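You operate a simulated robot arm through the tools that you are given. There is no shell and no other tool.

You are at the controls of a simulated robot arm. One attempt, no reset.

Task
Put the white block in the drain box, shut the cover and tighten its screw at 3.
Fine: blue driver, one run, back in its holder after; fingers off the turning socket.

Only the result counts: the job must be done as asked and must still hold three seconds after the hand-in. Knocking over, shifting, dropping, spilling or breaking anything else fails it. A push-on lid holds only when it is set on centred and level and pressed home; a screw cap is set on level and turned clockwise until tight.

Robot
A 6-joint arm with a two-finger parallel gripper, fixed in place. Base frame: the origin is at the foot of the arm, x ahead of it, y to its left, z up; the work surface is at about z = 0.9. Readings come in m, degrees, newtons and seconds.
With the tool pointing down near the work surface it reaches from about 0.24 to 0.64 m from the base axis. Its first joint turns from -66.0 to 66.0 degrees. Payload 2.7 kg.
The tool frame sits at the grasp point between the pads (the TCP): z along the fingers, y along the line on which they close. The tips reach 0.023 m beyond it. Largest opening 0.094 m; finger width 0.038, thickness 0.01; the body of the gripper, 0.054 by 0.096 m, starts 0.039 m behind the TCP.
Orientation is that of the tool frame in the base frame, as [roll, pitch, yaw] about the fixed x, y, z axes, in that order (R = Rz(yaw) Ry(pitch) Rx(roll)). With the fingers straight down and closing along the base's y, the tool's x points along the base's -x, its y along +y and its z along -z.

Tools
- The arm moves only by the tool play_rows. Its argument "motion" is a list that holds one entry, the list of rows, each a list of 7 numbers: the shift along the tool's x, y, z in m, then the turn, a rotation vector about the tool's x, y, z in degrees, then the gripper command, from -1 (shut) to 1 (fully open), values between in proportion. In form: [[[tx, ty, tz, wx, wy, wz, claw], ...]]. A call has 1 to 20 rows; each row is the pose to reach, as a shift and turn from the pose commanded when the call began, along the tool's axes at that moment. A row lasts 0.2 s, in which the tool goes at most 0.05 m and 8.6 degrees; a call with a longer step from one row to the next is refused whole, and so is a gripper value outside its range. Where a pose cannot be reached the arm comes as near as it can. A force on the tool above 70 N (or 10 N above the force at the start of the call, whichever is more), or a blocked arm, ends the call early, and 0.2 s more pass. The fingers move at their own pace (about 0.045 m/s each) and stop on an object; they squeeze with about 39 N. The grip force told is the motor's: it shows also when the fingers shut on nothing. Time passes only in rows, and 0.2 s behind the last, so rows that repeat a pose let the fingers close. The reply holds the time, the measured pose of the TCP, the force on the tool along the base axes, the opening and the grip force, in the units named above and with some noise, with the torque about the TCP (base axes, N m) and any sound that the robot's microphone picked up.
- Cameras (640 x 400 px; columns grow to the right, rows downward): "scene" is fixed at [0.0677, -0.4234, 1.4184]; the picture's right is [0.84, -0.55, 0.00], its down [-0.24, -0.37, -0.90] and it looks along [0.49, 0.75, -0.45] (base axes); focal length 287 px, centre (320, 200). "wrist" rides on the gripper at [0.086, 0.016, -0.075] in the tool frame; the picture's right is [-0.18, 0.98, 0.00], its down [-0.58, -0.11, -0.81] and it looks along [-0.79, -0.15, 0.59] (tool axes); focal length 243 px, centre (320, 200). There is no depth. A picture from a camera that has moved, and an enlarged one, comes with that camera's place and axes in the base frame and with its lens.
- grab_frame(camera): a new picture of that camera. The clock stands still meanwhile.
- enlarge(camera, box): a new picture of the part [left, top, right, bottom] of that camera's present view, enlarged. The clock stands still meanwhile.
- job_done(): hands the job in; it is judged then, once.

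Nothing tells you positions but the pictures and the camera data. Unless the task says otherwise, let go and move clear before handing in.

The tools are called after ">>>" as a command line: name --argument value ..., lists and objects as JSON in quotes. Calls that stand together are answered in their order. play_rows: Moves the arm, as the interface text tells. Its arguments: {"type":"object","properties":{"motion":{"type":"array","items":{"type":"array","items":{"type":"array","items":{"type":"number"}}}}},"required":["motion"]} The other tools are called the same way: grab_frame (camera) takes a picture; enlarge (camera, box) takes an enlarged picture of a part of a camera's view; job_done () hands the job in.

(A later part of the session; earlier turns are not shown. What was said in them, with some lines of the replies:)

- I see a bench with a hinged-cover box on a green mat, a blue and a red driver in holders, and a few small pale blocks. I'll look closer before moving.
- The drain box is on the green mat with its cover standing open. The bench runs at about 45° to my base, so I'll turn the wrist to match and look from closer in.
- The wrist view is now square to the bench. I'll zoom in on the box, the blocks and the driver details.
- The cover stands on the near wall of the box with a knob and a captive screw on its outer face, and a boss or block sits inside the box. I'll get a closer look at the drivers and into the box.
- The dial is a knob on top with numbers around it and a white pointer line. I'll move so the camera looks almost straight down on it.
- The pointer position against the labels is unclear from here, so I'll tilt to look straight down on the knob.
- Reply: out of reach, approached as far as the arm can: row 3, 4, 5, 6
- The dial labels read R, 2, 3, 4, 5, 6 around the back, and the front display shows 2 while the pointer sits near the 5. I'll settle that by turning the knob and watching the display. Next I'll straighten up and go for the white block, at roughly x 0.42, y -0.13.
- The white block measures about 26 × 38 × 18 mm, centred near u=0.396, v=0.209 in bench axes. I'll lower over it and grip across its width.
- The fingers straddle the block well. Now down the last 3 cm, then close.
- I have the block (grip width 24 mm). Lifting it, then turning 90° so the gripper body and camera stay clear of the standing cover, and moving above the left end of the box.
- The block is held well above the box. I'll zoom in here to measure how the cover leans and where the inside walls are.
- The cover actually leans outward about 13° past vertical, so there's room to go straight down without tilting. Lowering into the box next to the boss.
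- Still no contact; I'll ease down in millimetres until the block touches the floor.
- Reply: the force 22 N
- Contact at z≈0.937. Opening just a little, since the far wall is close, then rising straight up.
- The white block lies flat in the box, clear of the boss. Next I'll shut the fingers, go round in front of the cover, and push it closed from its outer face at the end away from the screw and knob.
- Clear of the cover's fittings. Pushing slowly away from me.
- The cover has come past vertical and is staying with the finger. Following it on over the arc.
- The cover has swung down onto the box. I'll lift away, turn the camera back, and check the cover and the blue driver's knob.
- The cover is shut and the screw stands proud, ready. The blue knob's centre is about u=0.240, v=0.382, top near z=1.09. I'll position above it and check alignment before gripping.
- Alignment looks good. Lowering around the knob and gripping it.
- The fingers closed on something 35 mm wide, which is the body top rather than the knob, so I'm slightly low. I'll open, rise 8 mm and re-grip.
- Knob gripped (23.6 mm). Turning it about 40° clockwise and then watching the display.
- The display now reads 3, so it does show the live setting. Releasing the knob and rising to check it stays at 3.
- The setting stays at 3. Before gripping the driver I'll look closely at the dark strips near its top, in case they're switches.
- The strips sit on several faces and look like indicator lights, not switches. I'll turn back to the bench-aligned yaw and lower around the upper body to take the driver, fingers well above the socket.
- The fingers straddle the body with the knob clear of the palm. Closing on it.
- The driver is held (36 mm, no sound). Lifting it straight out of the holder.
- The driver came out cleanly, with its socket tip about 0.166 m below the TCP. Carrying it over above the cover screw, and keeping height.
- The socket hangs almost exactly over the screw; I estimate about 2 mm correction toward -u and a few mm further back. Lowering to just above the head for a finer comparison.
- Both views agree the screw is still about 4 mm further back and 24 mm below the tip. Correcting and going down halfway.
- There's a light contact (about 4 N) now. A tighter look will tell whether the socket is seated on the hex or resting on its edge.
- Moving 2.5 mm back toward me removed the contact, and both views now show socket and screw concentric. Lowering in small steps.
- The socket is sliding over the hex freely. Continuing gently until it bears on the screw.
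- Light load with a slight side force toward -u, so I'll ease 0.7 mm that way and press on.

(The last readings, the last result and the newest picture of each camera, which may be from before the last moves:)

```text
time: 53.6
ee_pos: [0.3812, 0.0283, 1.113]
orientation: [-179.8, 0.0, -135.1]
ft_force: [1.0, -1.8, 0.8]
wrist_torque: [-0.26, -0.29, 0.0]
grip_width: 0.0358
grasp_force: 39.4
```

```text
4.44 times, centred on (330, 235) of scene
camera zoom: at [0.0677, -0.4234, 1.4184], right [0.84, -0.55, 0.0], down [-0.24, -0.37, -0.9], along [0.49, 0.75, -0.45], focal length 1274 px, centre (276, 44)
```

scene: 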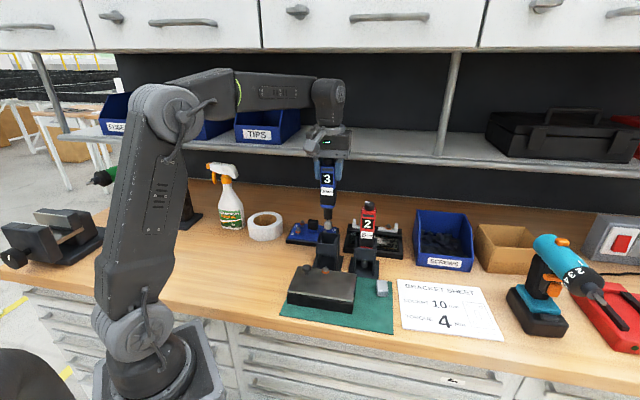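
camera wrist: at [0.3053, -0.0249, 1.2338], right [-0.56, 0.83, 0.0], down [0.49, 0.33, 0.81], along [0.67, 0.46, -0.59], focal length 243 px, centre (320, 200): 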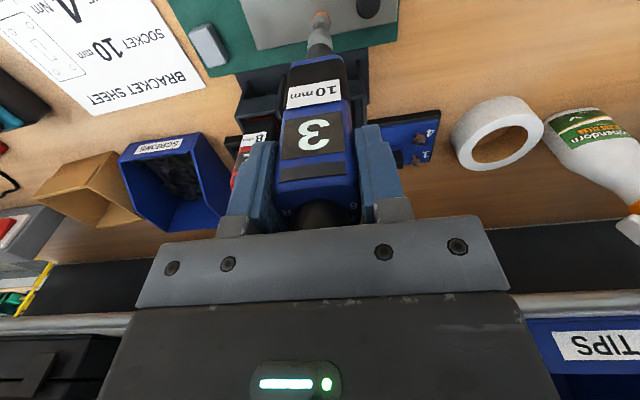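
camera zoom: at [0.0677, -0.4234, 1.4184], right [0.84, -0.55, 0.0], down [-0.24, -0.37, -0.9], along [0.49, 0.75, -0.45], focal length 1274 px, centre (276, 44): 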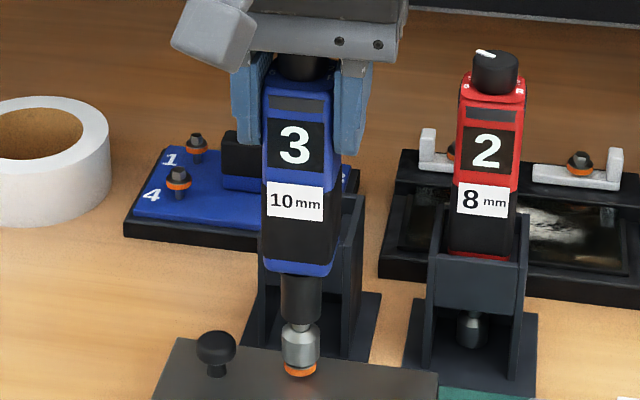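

>>> play_rows --motion '[[[0, -0.0003, 0.001, 0, 0, 0, -0.5], [0, -0.0003, 0.002, 0, 0, 0, -0.5], [0, -0.0003, 0.003, 0, 0, 0, -0.5], [0, -0.0003, 0.003, 0, 0, 0, -0.5]]]'

>>> enlarge --camera "scene" --box '[300, 190, 360, 280]'

>>> enlarge --camera "scene" --box '[315, 250, 340, 275]'

```text
time: 54.6
ee_pos: [0.3811, 0.028, 1.1094]
orientation: [-179.9, 0.1, -134.9]
ft_force: [1.8, -1.5, 0.2]
wrist_torque: [-0.26, -0.16, 0.01]
grip_width: 0.0359
grasp_force: 39.2
```

```text
4.44 times, centred on (330, 235) of scene
camera zoom: at [0.0677, -0.4234, 1.4184], right [0.84, -0.55, 0.0], down [-0.24, -0.37, -0.9], along [0.49, 0.75, -0.45], focal length 1274 px, centre (276, 44)
```

zoom: 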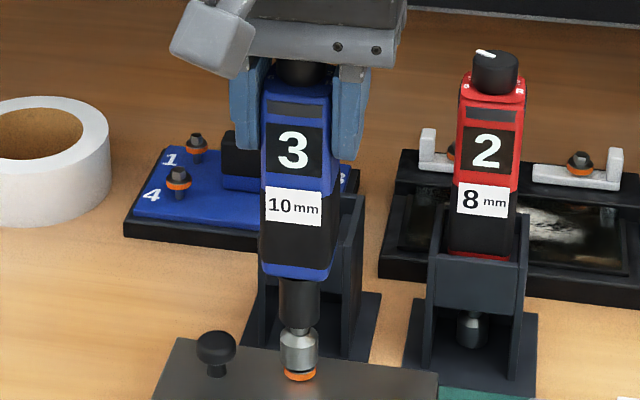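

```text
16.00 times, centred on (328, 262) of scene
camera zoom: at [0.0677, -0.4234, 1.4184], right [0.84, -0.55, 0.0], down [-0.24, -0.37, -0.9], along [0.49, 0.75, -0.45], focal length 4586 px, centre (200, -800)
```

zoom: 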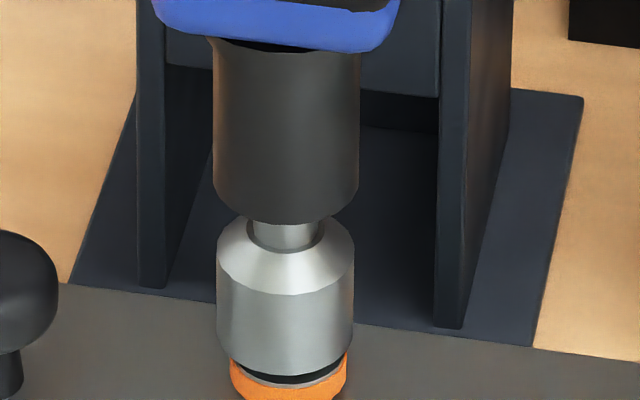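

The captive screw is sliding down through the cover with the socket on it. Pressing on in small steps.

>>> play_rows --motion '[[[0, -0.0004, 0.001, 0, 0, 0, -0.5], [0, -0.0004, 0.002, 0, 0, 0, -0.5], [0, -0.0004, 0.003, 0, 0, 0, -0.5], [0, -0.0004, 0.003, 0, 0, 0, -0.5]]]'

>>> enlarge --camera "scene" --box '[315, 255, 340, 280]'

```text
time: 55.6
ee_pos: [0.381, 0.0273, 1.1059]
orientation: [-180.0, 0.1, -135.0]
ft_force: [-0.2, 1.8, 2.0]
wrist_torque: [0.36, 0.03, 0.0]
grip_width: 0.036
grasp_force: 39.3
```

```text
16.00 times, centred on (328, 268) of scene
camera zoom: at [0.0677, -0.4233, 1.4185], right [0.84, -0.55, 0.0], down [-0.24, -0.37, -0.9], along [0.49, 0.75, -0.45], focal length 4586 px, centre (200, -880)
```

zoom: 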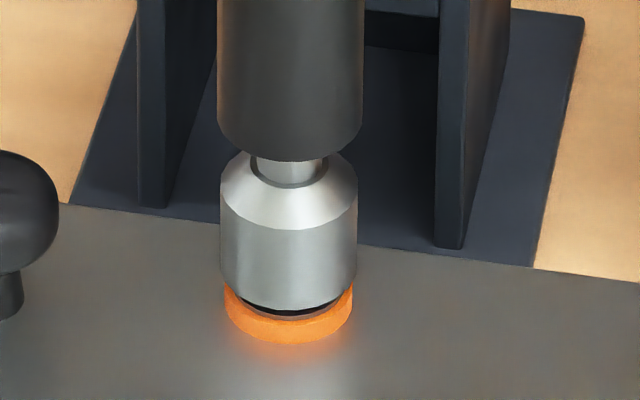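

The screw's ring is now down at the cover. Pressing further to load the driver.

>>> play_rows --motion '[[[0, 0.0003, 0.001, 0, 0, 0, -0.5], [0, 0.0003, 0.002, 0, 0, 0, -0.5], [0, 0.0003, 0.002, 0, 0, 0, -0.5]]]'

>>> enlarge --camera "scene" --box '[315, 255, 340, 280]'

>>> enlarge --camera "scene" --box '[300, 190, 360, 280]'

```text
time: 56.4
ee_pos: [0.3806, 0.0288, 1.1047]
orientation: [-179.9, 0.0, -135.0]
ft_force: [1.5, -2.1, 2.4]
wrist_torque: [-0.21, -0.15, -0.02]
grip_width: 0.0357
grasp_force: 39.1
```

```text
16.00 times, centred on (328, 268) of scene
camera zoom: at [0.0677, -0.4234, 1.4184], right [0.84, -0.55, 0.0], down [-0.24, -0.37, -0.9], along [0.49, 0.75, -0.45], focal length 4586 px, centre (200, -880)
```

zoom: 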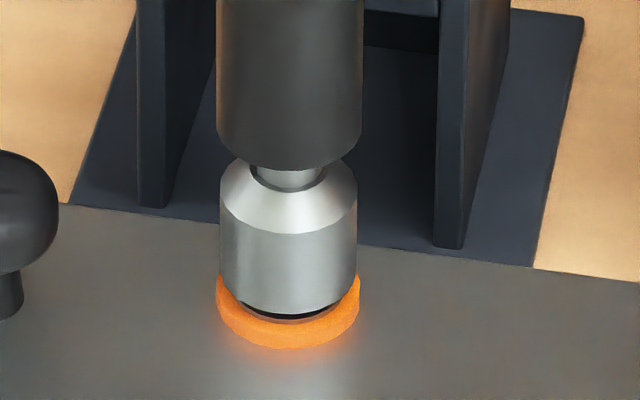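

```text
4.44 times, centred on (330, 235) of scene
camera zoom: at [0.0677, -0.4234, 1.4184], right [0.84, -0.55, 0.0], down [-0.24, -0.37, -0.9], along [0.49, 0.75, -0.45], focal length 1274 px, centre (276, 44)
```

zoom: 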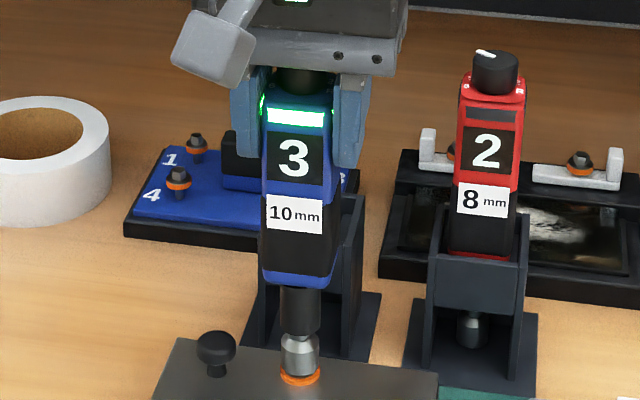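

The strip lit green and the ring is squeezed down on the cover, so the driver seems to have finished its run. I'll hold still briefly to confirm the light is steady before lifting off.

>>> play_rows --motion '[[[0, 0, 0, 0, 0, 0, -0.5], [0, 0, 0, 0, 0, 0, -0.5]]]'

>>> enlarge --camera "scene" --box '[300, 190, 360, 280]'

>>> enlarge --camera "scene" --box '[315, 255, 340, 280]'

```text
time: 57.0
ee_pos: [0.3811, 0.029, 1.106]
orientation: [-179.9, 0.0, -135.0]
ft_force: [1.0, -2.6, 1.7]
wrist_torque: [-0.37, -0.14, -0.01]
grip_width: 0.0356
grasp_force: 39.6
```

```text
4.44 times, centred on (330, 235) of scene
camera zoom: at [0.0677, -0.4234, 1.4184], right [0.84, -0.55, 0.0], down [-0.24, -0.37, -0.9], along [0.49, 0.75, -0.45], focal length 1274 px, centre (276, 44)
```

zoom: 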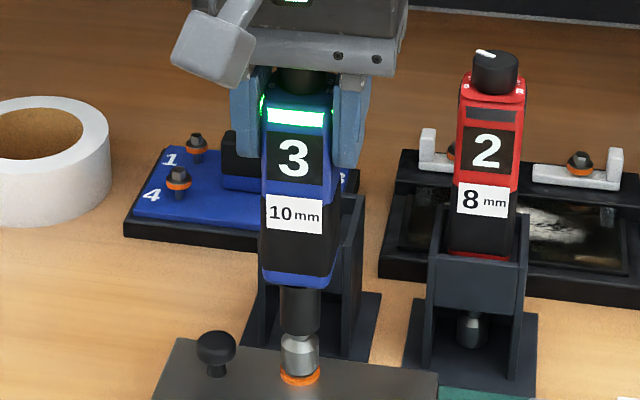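

```text
16.00 times, centred on (328, 268) of scene
camera zoom: at [0.0677, -0.4234, 1.4184], right [0.84, -0.55, 0.0], down [-0.24, -0.37, -0.9], along [0.49, 0.75, -0.45], focal length 4586 px, centre (200, -880)
```

zoom: 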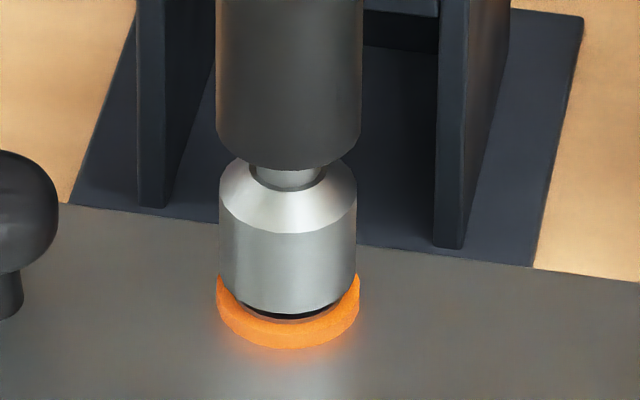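

Green and steady. Lifting straight off the screw.

>>> play_rows --motion '[[[0, 0, -0.004, 0, 0, 0, -0.5], [0, 0, -0.01, 0, 0, 0, -0.5], [0, 0, -0.02, 0, 0, 0, -0.5], [0, 0, -0.035, 0, 0, 0, -0.5], [0, 0, -0.055, 0, 0, 0, -0.5], [0, 0, -0.0775, 0, 0, 0, -0.5], [0, 0, -0.0775, 0, 0, 0, -0.5]]]'

>>> enlarge --camera "scene" --box '[280, 170, 380, 310]'

>>> enlarge --camera "scene" --box '[310, 250, 345, 285]'

>>> grab_frame --camera "wrist"

```text
time: 58.6
ee_pos: [0.3813, 0.029, 1.1833]
orientation: [-179.8, 0.0, -134.9]
ft_force: [-0.2, -0.5, -5.1]
wrist_torque: [0.02, -0.01, -0.01]
grip_width: 0.0359
grasp_force: 38.3
```

```text
2.86 times, centred on (330, 240) of scene
camera zoom: at [0.0677, -0.4233, 1.4184], right [0.84, -0.55, 0.0], down [-0.24, -0.37, -0.9], along [0.49, 0.75, -0.45], focal length 819 px, centre (291, 86)
```

zoom: 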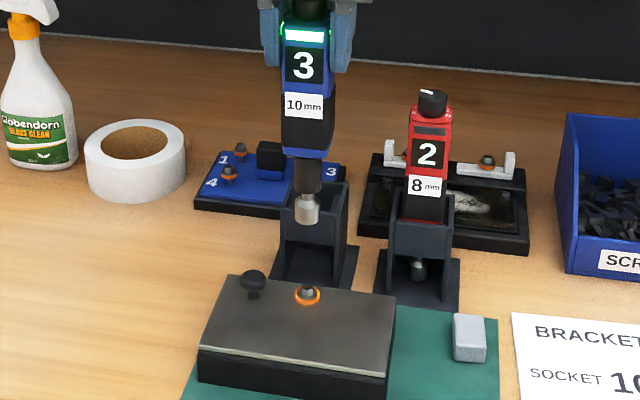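

```text
11.43 times, centred on (328, 268) of scene
camera zoom: at [0.0677, -0.4233, 1.4184], right [0.84, -0.55, 0.0], down [-0.24, -0.37, -0.9], along [0.49, 0.75, -0.45], focal length 3276 px, centre (234, -571)
```

zoom: 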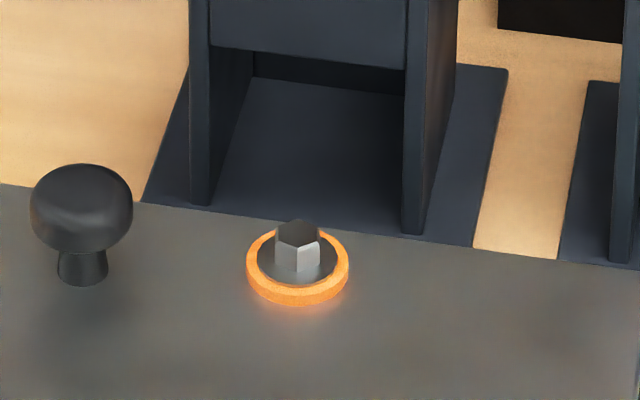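

```text
taken
camera wrist: at [0.3059, -0.0221, 1.2572], right [-0.56, 0.83, 0.0], down [0.49, 0.33, 0.81], along [0.67, 0.46, -0.59], focal length 243 px, centre (320, 200)
```

wrist: 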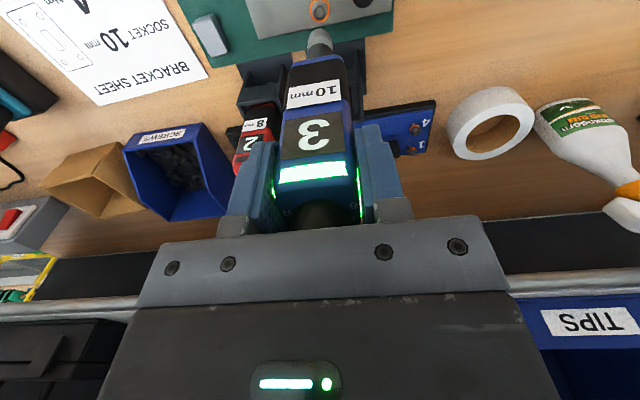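

The screw is seated with its ring squashed and the driver is green. Carrying the driver back over its holder along the same path.

>>> play_rows --motion '[[[-0.02, 0.002, 0, 0, 0, 0, -0.5], [-0.04, 0.005, 0, 0, 0, 0, -0.5], [-0.06, 0.007, 0, 0, 0, 0, -0.5], [-0.08, 0.009, 0, 0, 0, 0, -0.5], [-0.0901, 0.0103, 0, 0, 0, 0, -0.5], [-0.0901, 0.0103, 0, 0, 0, 0, -0.5], [-0.0901, 0.0103, 0.006, 0, 0, 0, -0.5], [-0.0901, 0.0103, 0.006, 0, 0, 0, -0.5]]]'

>>> enlarge --camera "scene" --box '[300, 200, 360, 280]'

>>> enlarge --camera "wrist" --box '[260, 0, 380, 75]'

```text
time: 60.4
ee_pos: [0.4385, 0.0993, 1.1769]
orientation: [-179.9, 0.1, -135.0]
ft_force: [0.8, -0.6, -4.3]
wrist_torque: [0.01, 0.01, 0.01]
grip_width: 0.0359
grasp_force: 39.1
```

```text
5.00 times, centred on (330, 240) of scene
camera zoom: at [0.0678, -0.4233, 1.4184], right [0.84, -0.55, 0.0], down [-0.24, -0.37, -0.9], along [0.49, 0.75, -0.45], focal length 1433 px, centre (270, 0)
```

zoom: 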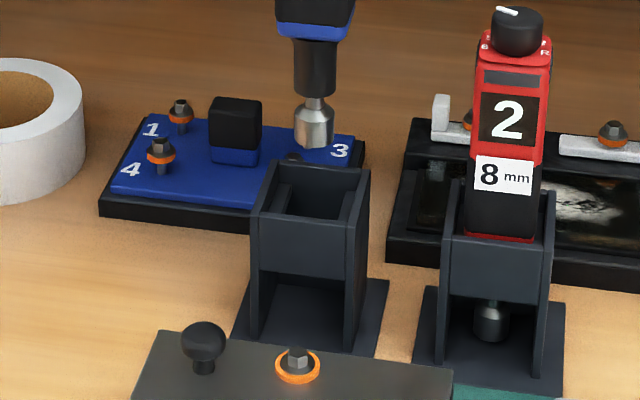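

```text
5.33 times, centred on (320, 38) of wrist
camera zoom: at [0.364, 0.0482, 1.2516], right [-0.56, 0.83, 0.0], down [0.49, 0.33, 0.81], along [0.67, 0.46, -0.59], focal length 1294 px, centre (320, 1067)
```

zoom: 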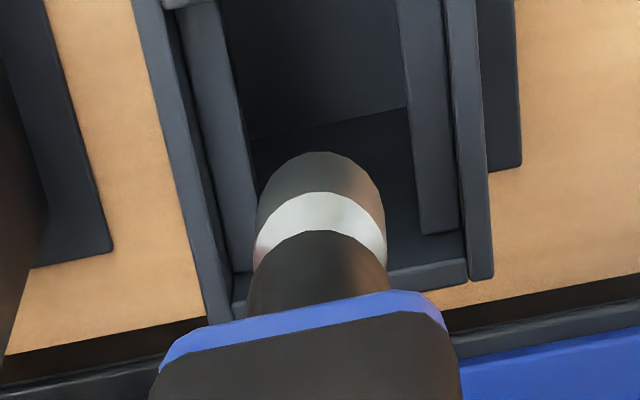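

The socket is back over the holder opening, at the same pose as when I lifted it. Lowering it in.

>>> play_rows --motion '[[[0, 0, 0.015, 0, 0, 0, -0.5], [0, 0, 0.03, 0, 0, 0, -0.5], [0, 0, 0.045, 0, 0, 0, -0.5], [0, 0, 0.06, 0, 0, 0, -0.5], [0, 0, 0.07, 0, 0, 0, -0.5], [0, 0, 0.07, 0, 0, 0, -0.5]]]'

>>> enlarge --camera "scene" --box '[300, 190, 360, 280]'

```text
time: 61.8
ee_pos: [0.4386, 0.0979, 1.1056]
orientation: [-179.9, -0.1, -135.0]
ft_force: [-0.5, -1.3, -3.9]
wrist_torque: [0.02, -0.02, 0.01]
grip_width: 0.0361
grasp_force: 39.4
```

```text
4.44 times, centred on (330, 235) of scene
camera zoom: at [0.0678, -0.4233, 1.4184], right [0.84, -0.55, 0.0], down [-0.24, -0.37, -0.9], along [0.49, 0.75, -0.45], focal length 1274 px, centre (276, 44)
```

zoom: 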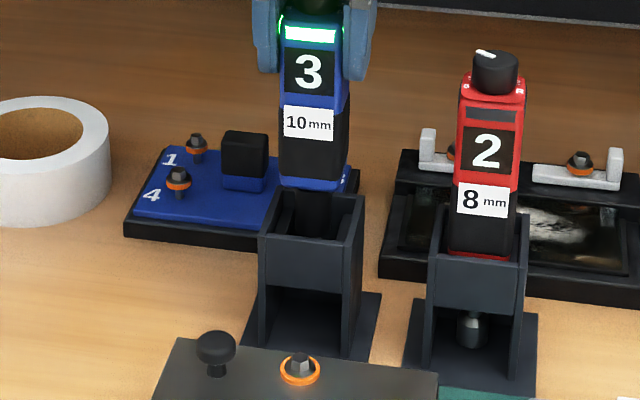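

>>> play_rows --motion '[[[0, 0, 0.01, 0, 0, 0, -0.5], [0, 0, 0.02, 0, 0, 0, -0.5], [0, 0, 0.03, 0, 0, 0, -0.5], [0, 0, 0.036, 0, 0, 0, -0.5], [0, 0, 0.036, 0, 0, 0, -0.5]]]'

>>> enlarge --camera "scene" --box '[300, 190, 360, 280]'

```text
time: 63.0
ee_pos: [0.4356, 0.101, 1.0695]
orientation: [-179.9, 0.1, -135.1]
ft_force: [0.1, -0.3, -4.4]
wrist_torque: [0.03, 0.01, 0.02]
grip_width: 0.0359
grasp_force: 38.6
```

```text
4.44 times, centred on (330, 235) of scene
camera zoom: at [0.0678, -0.4233, 1.4184], right [0.84, -0.55, 0.0], down [-0.24, -0.37, -0.9], along [0.49, 0.75, -0.45], focal length 1274 px, centre (276, 44)
```

zoom: 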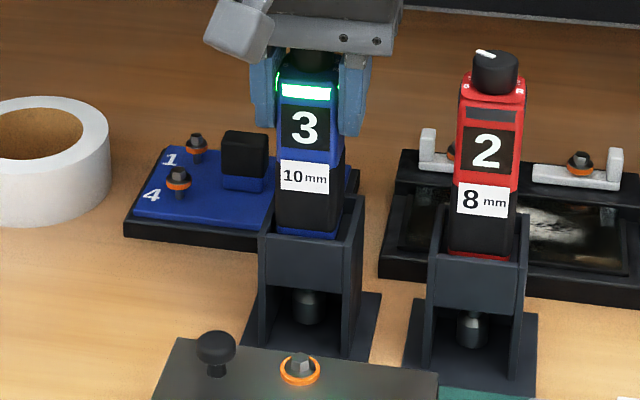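

>>> play_rows --motion '[[[0, 0, 0.0015, 0, 0, 0, -0.5], [0, 0, 0.003, 0, 0, 0, -0.5], [0, 0, 0.003, 0, 0, 0, -0.5]]]'

>>> play_rows --motion '[[[0, 0, 0.001, 0, 0, 0, -0.5], [0, 0, 0.001, 0, 0, 0, -0.5]]]'

```text
time: 63.8
ee_pos: [0.4375, 0.1, 1.0668]
orientation: [-179.9, 0.1, -135.0]
ft_force: [-1.4, 1.3, -2.6]
wrist_torque: [0.04, 0.02, 0.01]
grip_width: 0.0359
grasp_force: 39.1
```

```text
time: 64.4
ee_pos: [0.436, 0.0999, 1.0669]
orientation: [180.0, 0.1, -135.1]
ft_force: [-3.4, 0.1, 6.8]
wrist_torque: [0.1, 0.57, 0.05]
grip_width: 0.0356
grasp_force: 39.5
```

The driver is bottomed in the holder. Backing off the load and opening.

>>> play_rows --motion '[[[0, 0, -0.0008, 0, 0, 0, -0.5], [0, 0, -0.0008, 0, 0, 0, -0.1], [0, 0, -0.0008, 0, 0, 0, 0.3], [0, 0, -0.0008, 0, 0, 0, 0.3], [0, 0, -0.0008, 0, 0, 0, 0.3]]]'

>>> enlarge --camera "scene" --box '[300, 190, 360, 280]'

```text
time: 65.6
ee_pos: [0.4371, 0.0991, 1.0675]
orientation: [-179.9, 0.0, -135.1]
ft_force: [0.0, -0.1, 0.4]
wrist_torque: [-0.02, -0.01, -0.01]
grip_width: 0.0613
grasp_force: 0.1
```

```text
4.44 times, centred on (330, 235) of scene
camera zoom: at [0.0677, -0.4234, 1.4184], right [0.84, -0.55, 0.0], down [-0.24, -0.37, -0.9], along [0.49, 0.75, -0.45], focal length 1274 px, centre (276, 44)
```

zoom: 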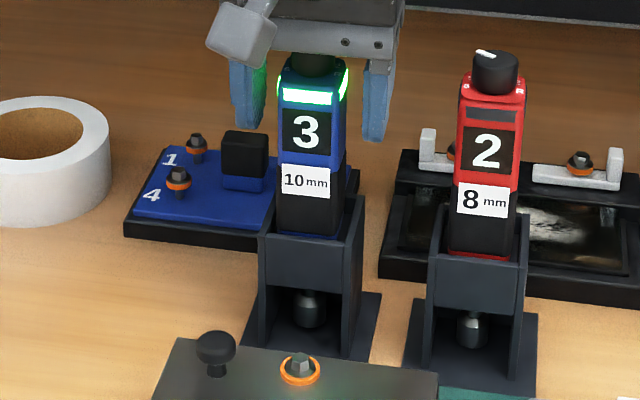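

The driver stands in its holder on its own. Rising clear and moving back for a final check.

>>> play_rows --motion '[[[0, 0, -0.015, 0, 0, 0, 0.3], [0, 0, -0.035, 0, 0, 0, 0.3], [0, 0, -0.06, 0, 0, 0, 0.3], [0, 0, -0.09, 0, 0, 0, 0.3], [0, 0, -0.13, 0, 0, 0, 0.3], [0.04, 0, -0.16, 0, 0, 0, 0.3], [0.08, 0, -0.16, 0, 0, 0, 0.3], [0.12, 0, -0.16, 0, 0, 0, 0.3], [0.16, 0, -0.16, 0, 0, 0, 0.3], [0.16, 0, -0.16, 0, 0, 0, 0.3]]]'

>>> grab_frame --camera "scene"

>>> enlarge --camera "scene" --box '[270, 190, 400, 340]'

>>> grab_frame --camera "wrist"

>>> enlarge --camera "wrist" --box '[230, 0, 430, 125]'

```text
time: 67.8
ee_pos: [0.325, -0.0157, 1.2275]
orientation: [180.0, 0.1, -135.0]
ft_force: [-0.7, 0.3, 0.4]
wrist_torque: [-0.01, -0.01, 0.01]
grip_width: 0.0612
grasp_force: 0.2
```

```text
taken
```

scene: 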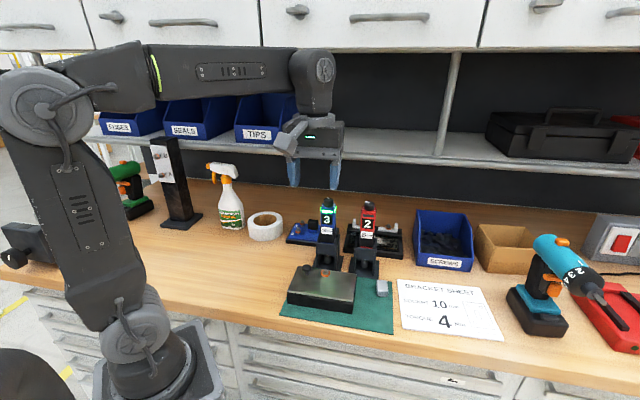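

```text
2.67 times, centred on (335, 265) of scene
camera zoom: at [0.0677, -0.4234, 1.4184], right [0.84, -0.55, 0.0], down [-0.24, -0.37, -0.9], along [0.49, 0.75, -0.45], focal length 764 px, centre (280, 27)
```

zoom: 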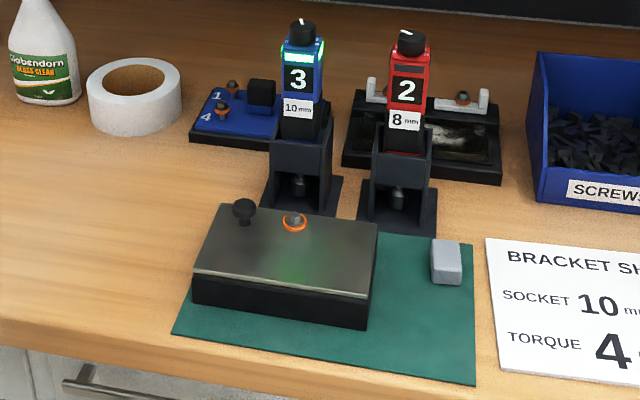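

```text
taken
camera wrist: at [0.2501, -0.0662, 1.3016], right [-0.57, 0.82, 0.0], down [0.49, 0.33, 0.81], along [0.67, 0.46, -0.59], focal length 243 px, centre (320, 200)
```

wrist: 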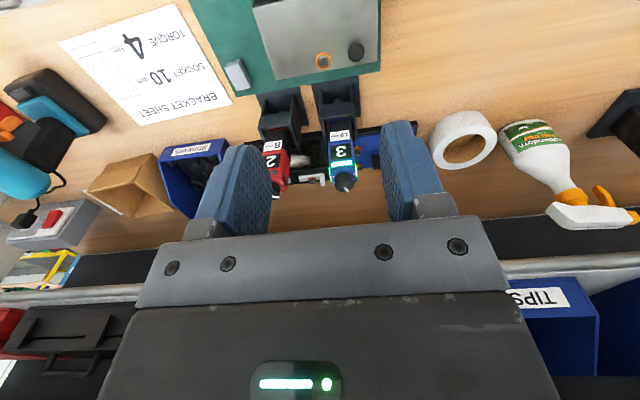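

```text
3.20 times, centred on (330, 62) of wrist
camera zoom: at [0.2501, -0.0662, 1.3016], right [-0.57, 0.82, 0.0], down [0.49, 0.33, 0.81], along [0.67, 0.46, -0.59], focal length 776 px, centre (288, 640)
```

zoom: 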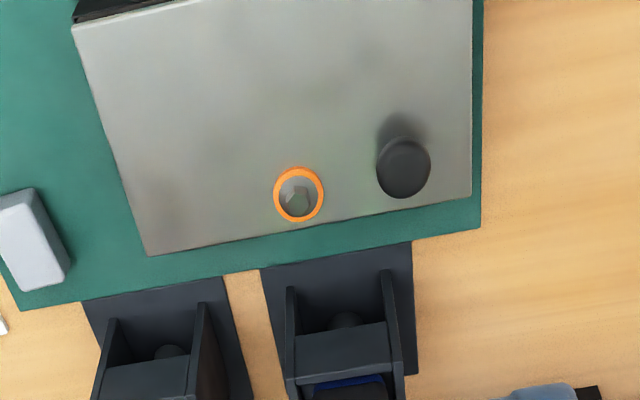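

The white block is in the box, the cover is shut and its screw is tight at setting 3. The blue driver is back in its holder with a green light, and the arm is clear with nothing else moved. Handing in.

>>> job_done

```text
The job is handed in.
```

The job is handed in, but I haven't seen the judge's verdict. The white block is in the drain box, the cover is shut, and the screw is tightened with the blue driver displaying 3.

- **Torque setting:** the display and the printed dial disagree. The display started at 2 with the pointer on the printed 5. One click clockwise took the display to 3 with the pointer on the printed 4. I went by the display, because it changed with the knob and the printed numbers look reversed. If the printed numbers are the true setting, the screw was tightened at 4 instead.
- **Run:** I put the driver on the screw once and pressed down until its light went green and the orange ring under the screw head was squashed. The fingers held the upper body, well away from the socket.
- **After:** the blue driver is back in its holder, still set to 3, and the gripper is open and clear. In the final pictures nothing else had been knocked over or moved.
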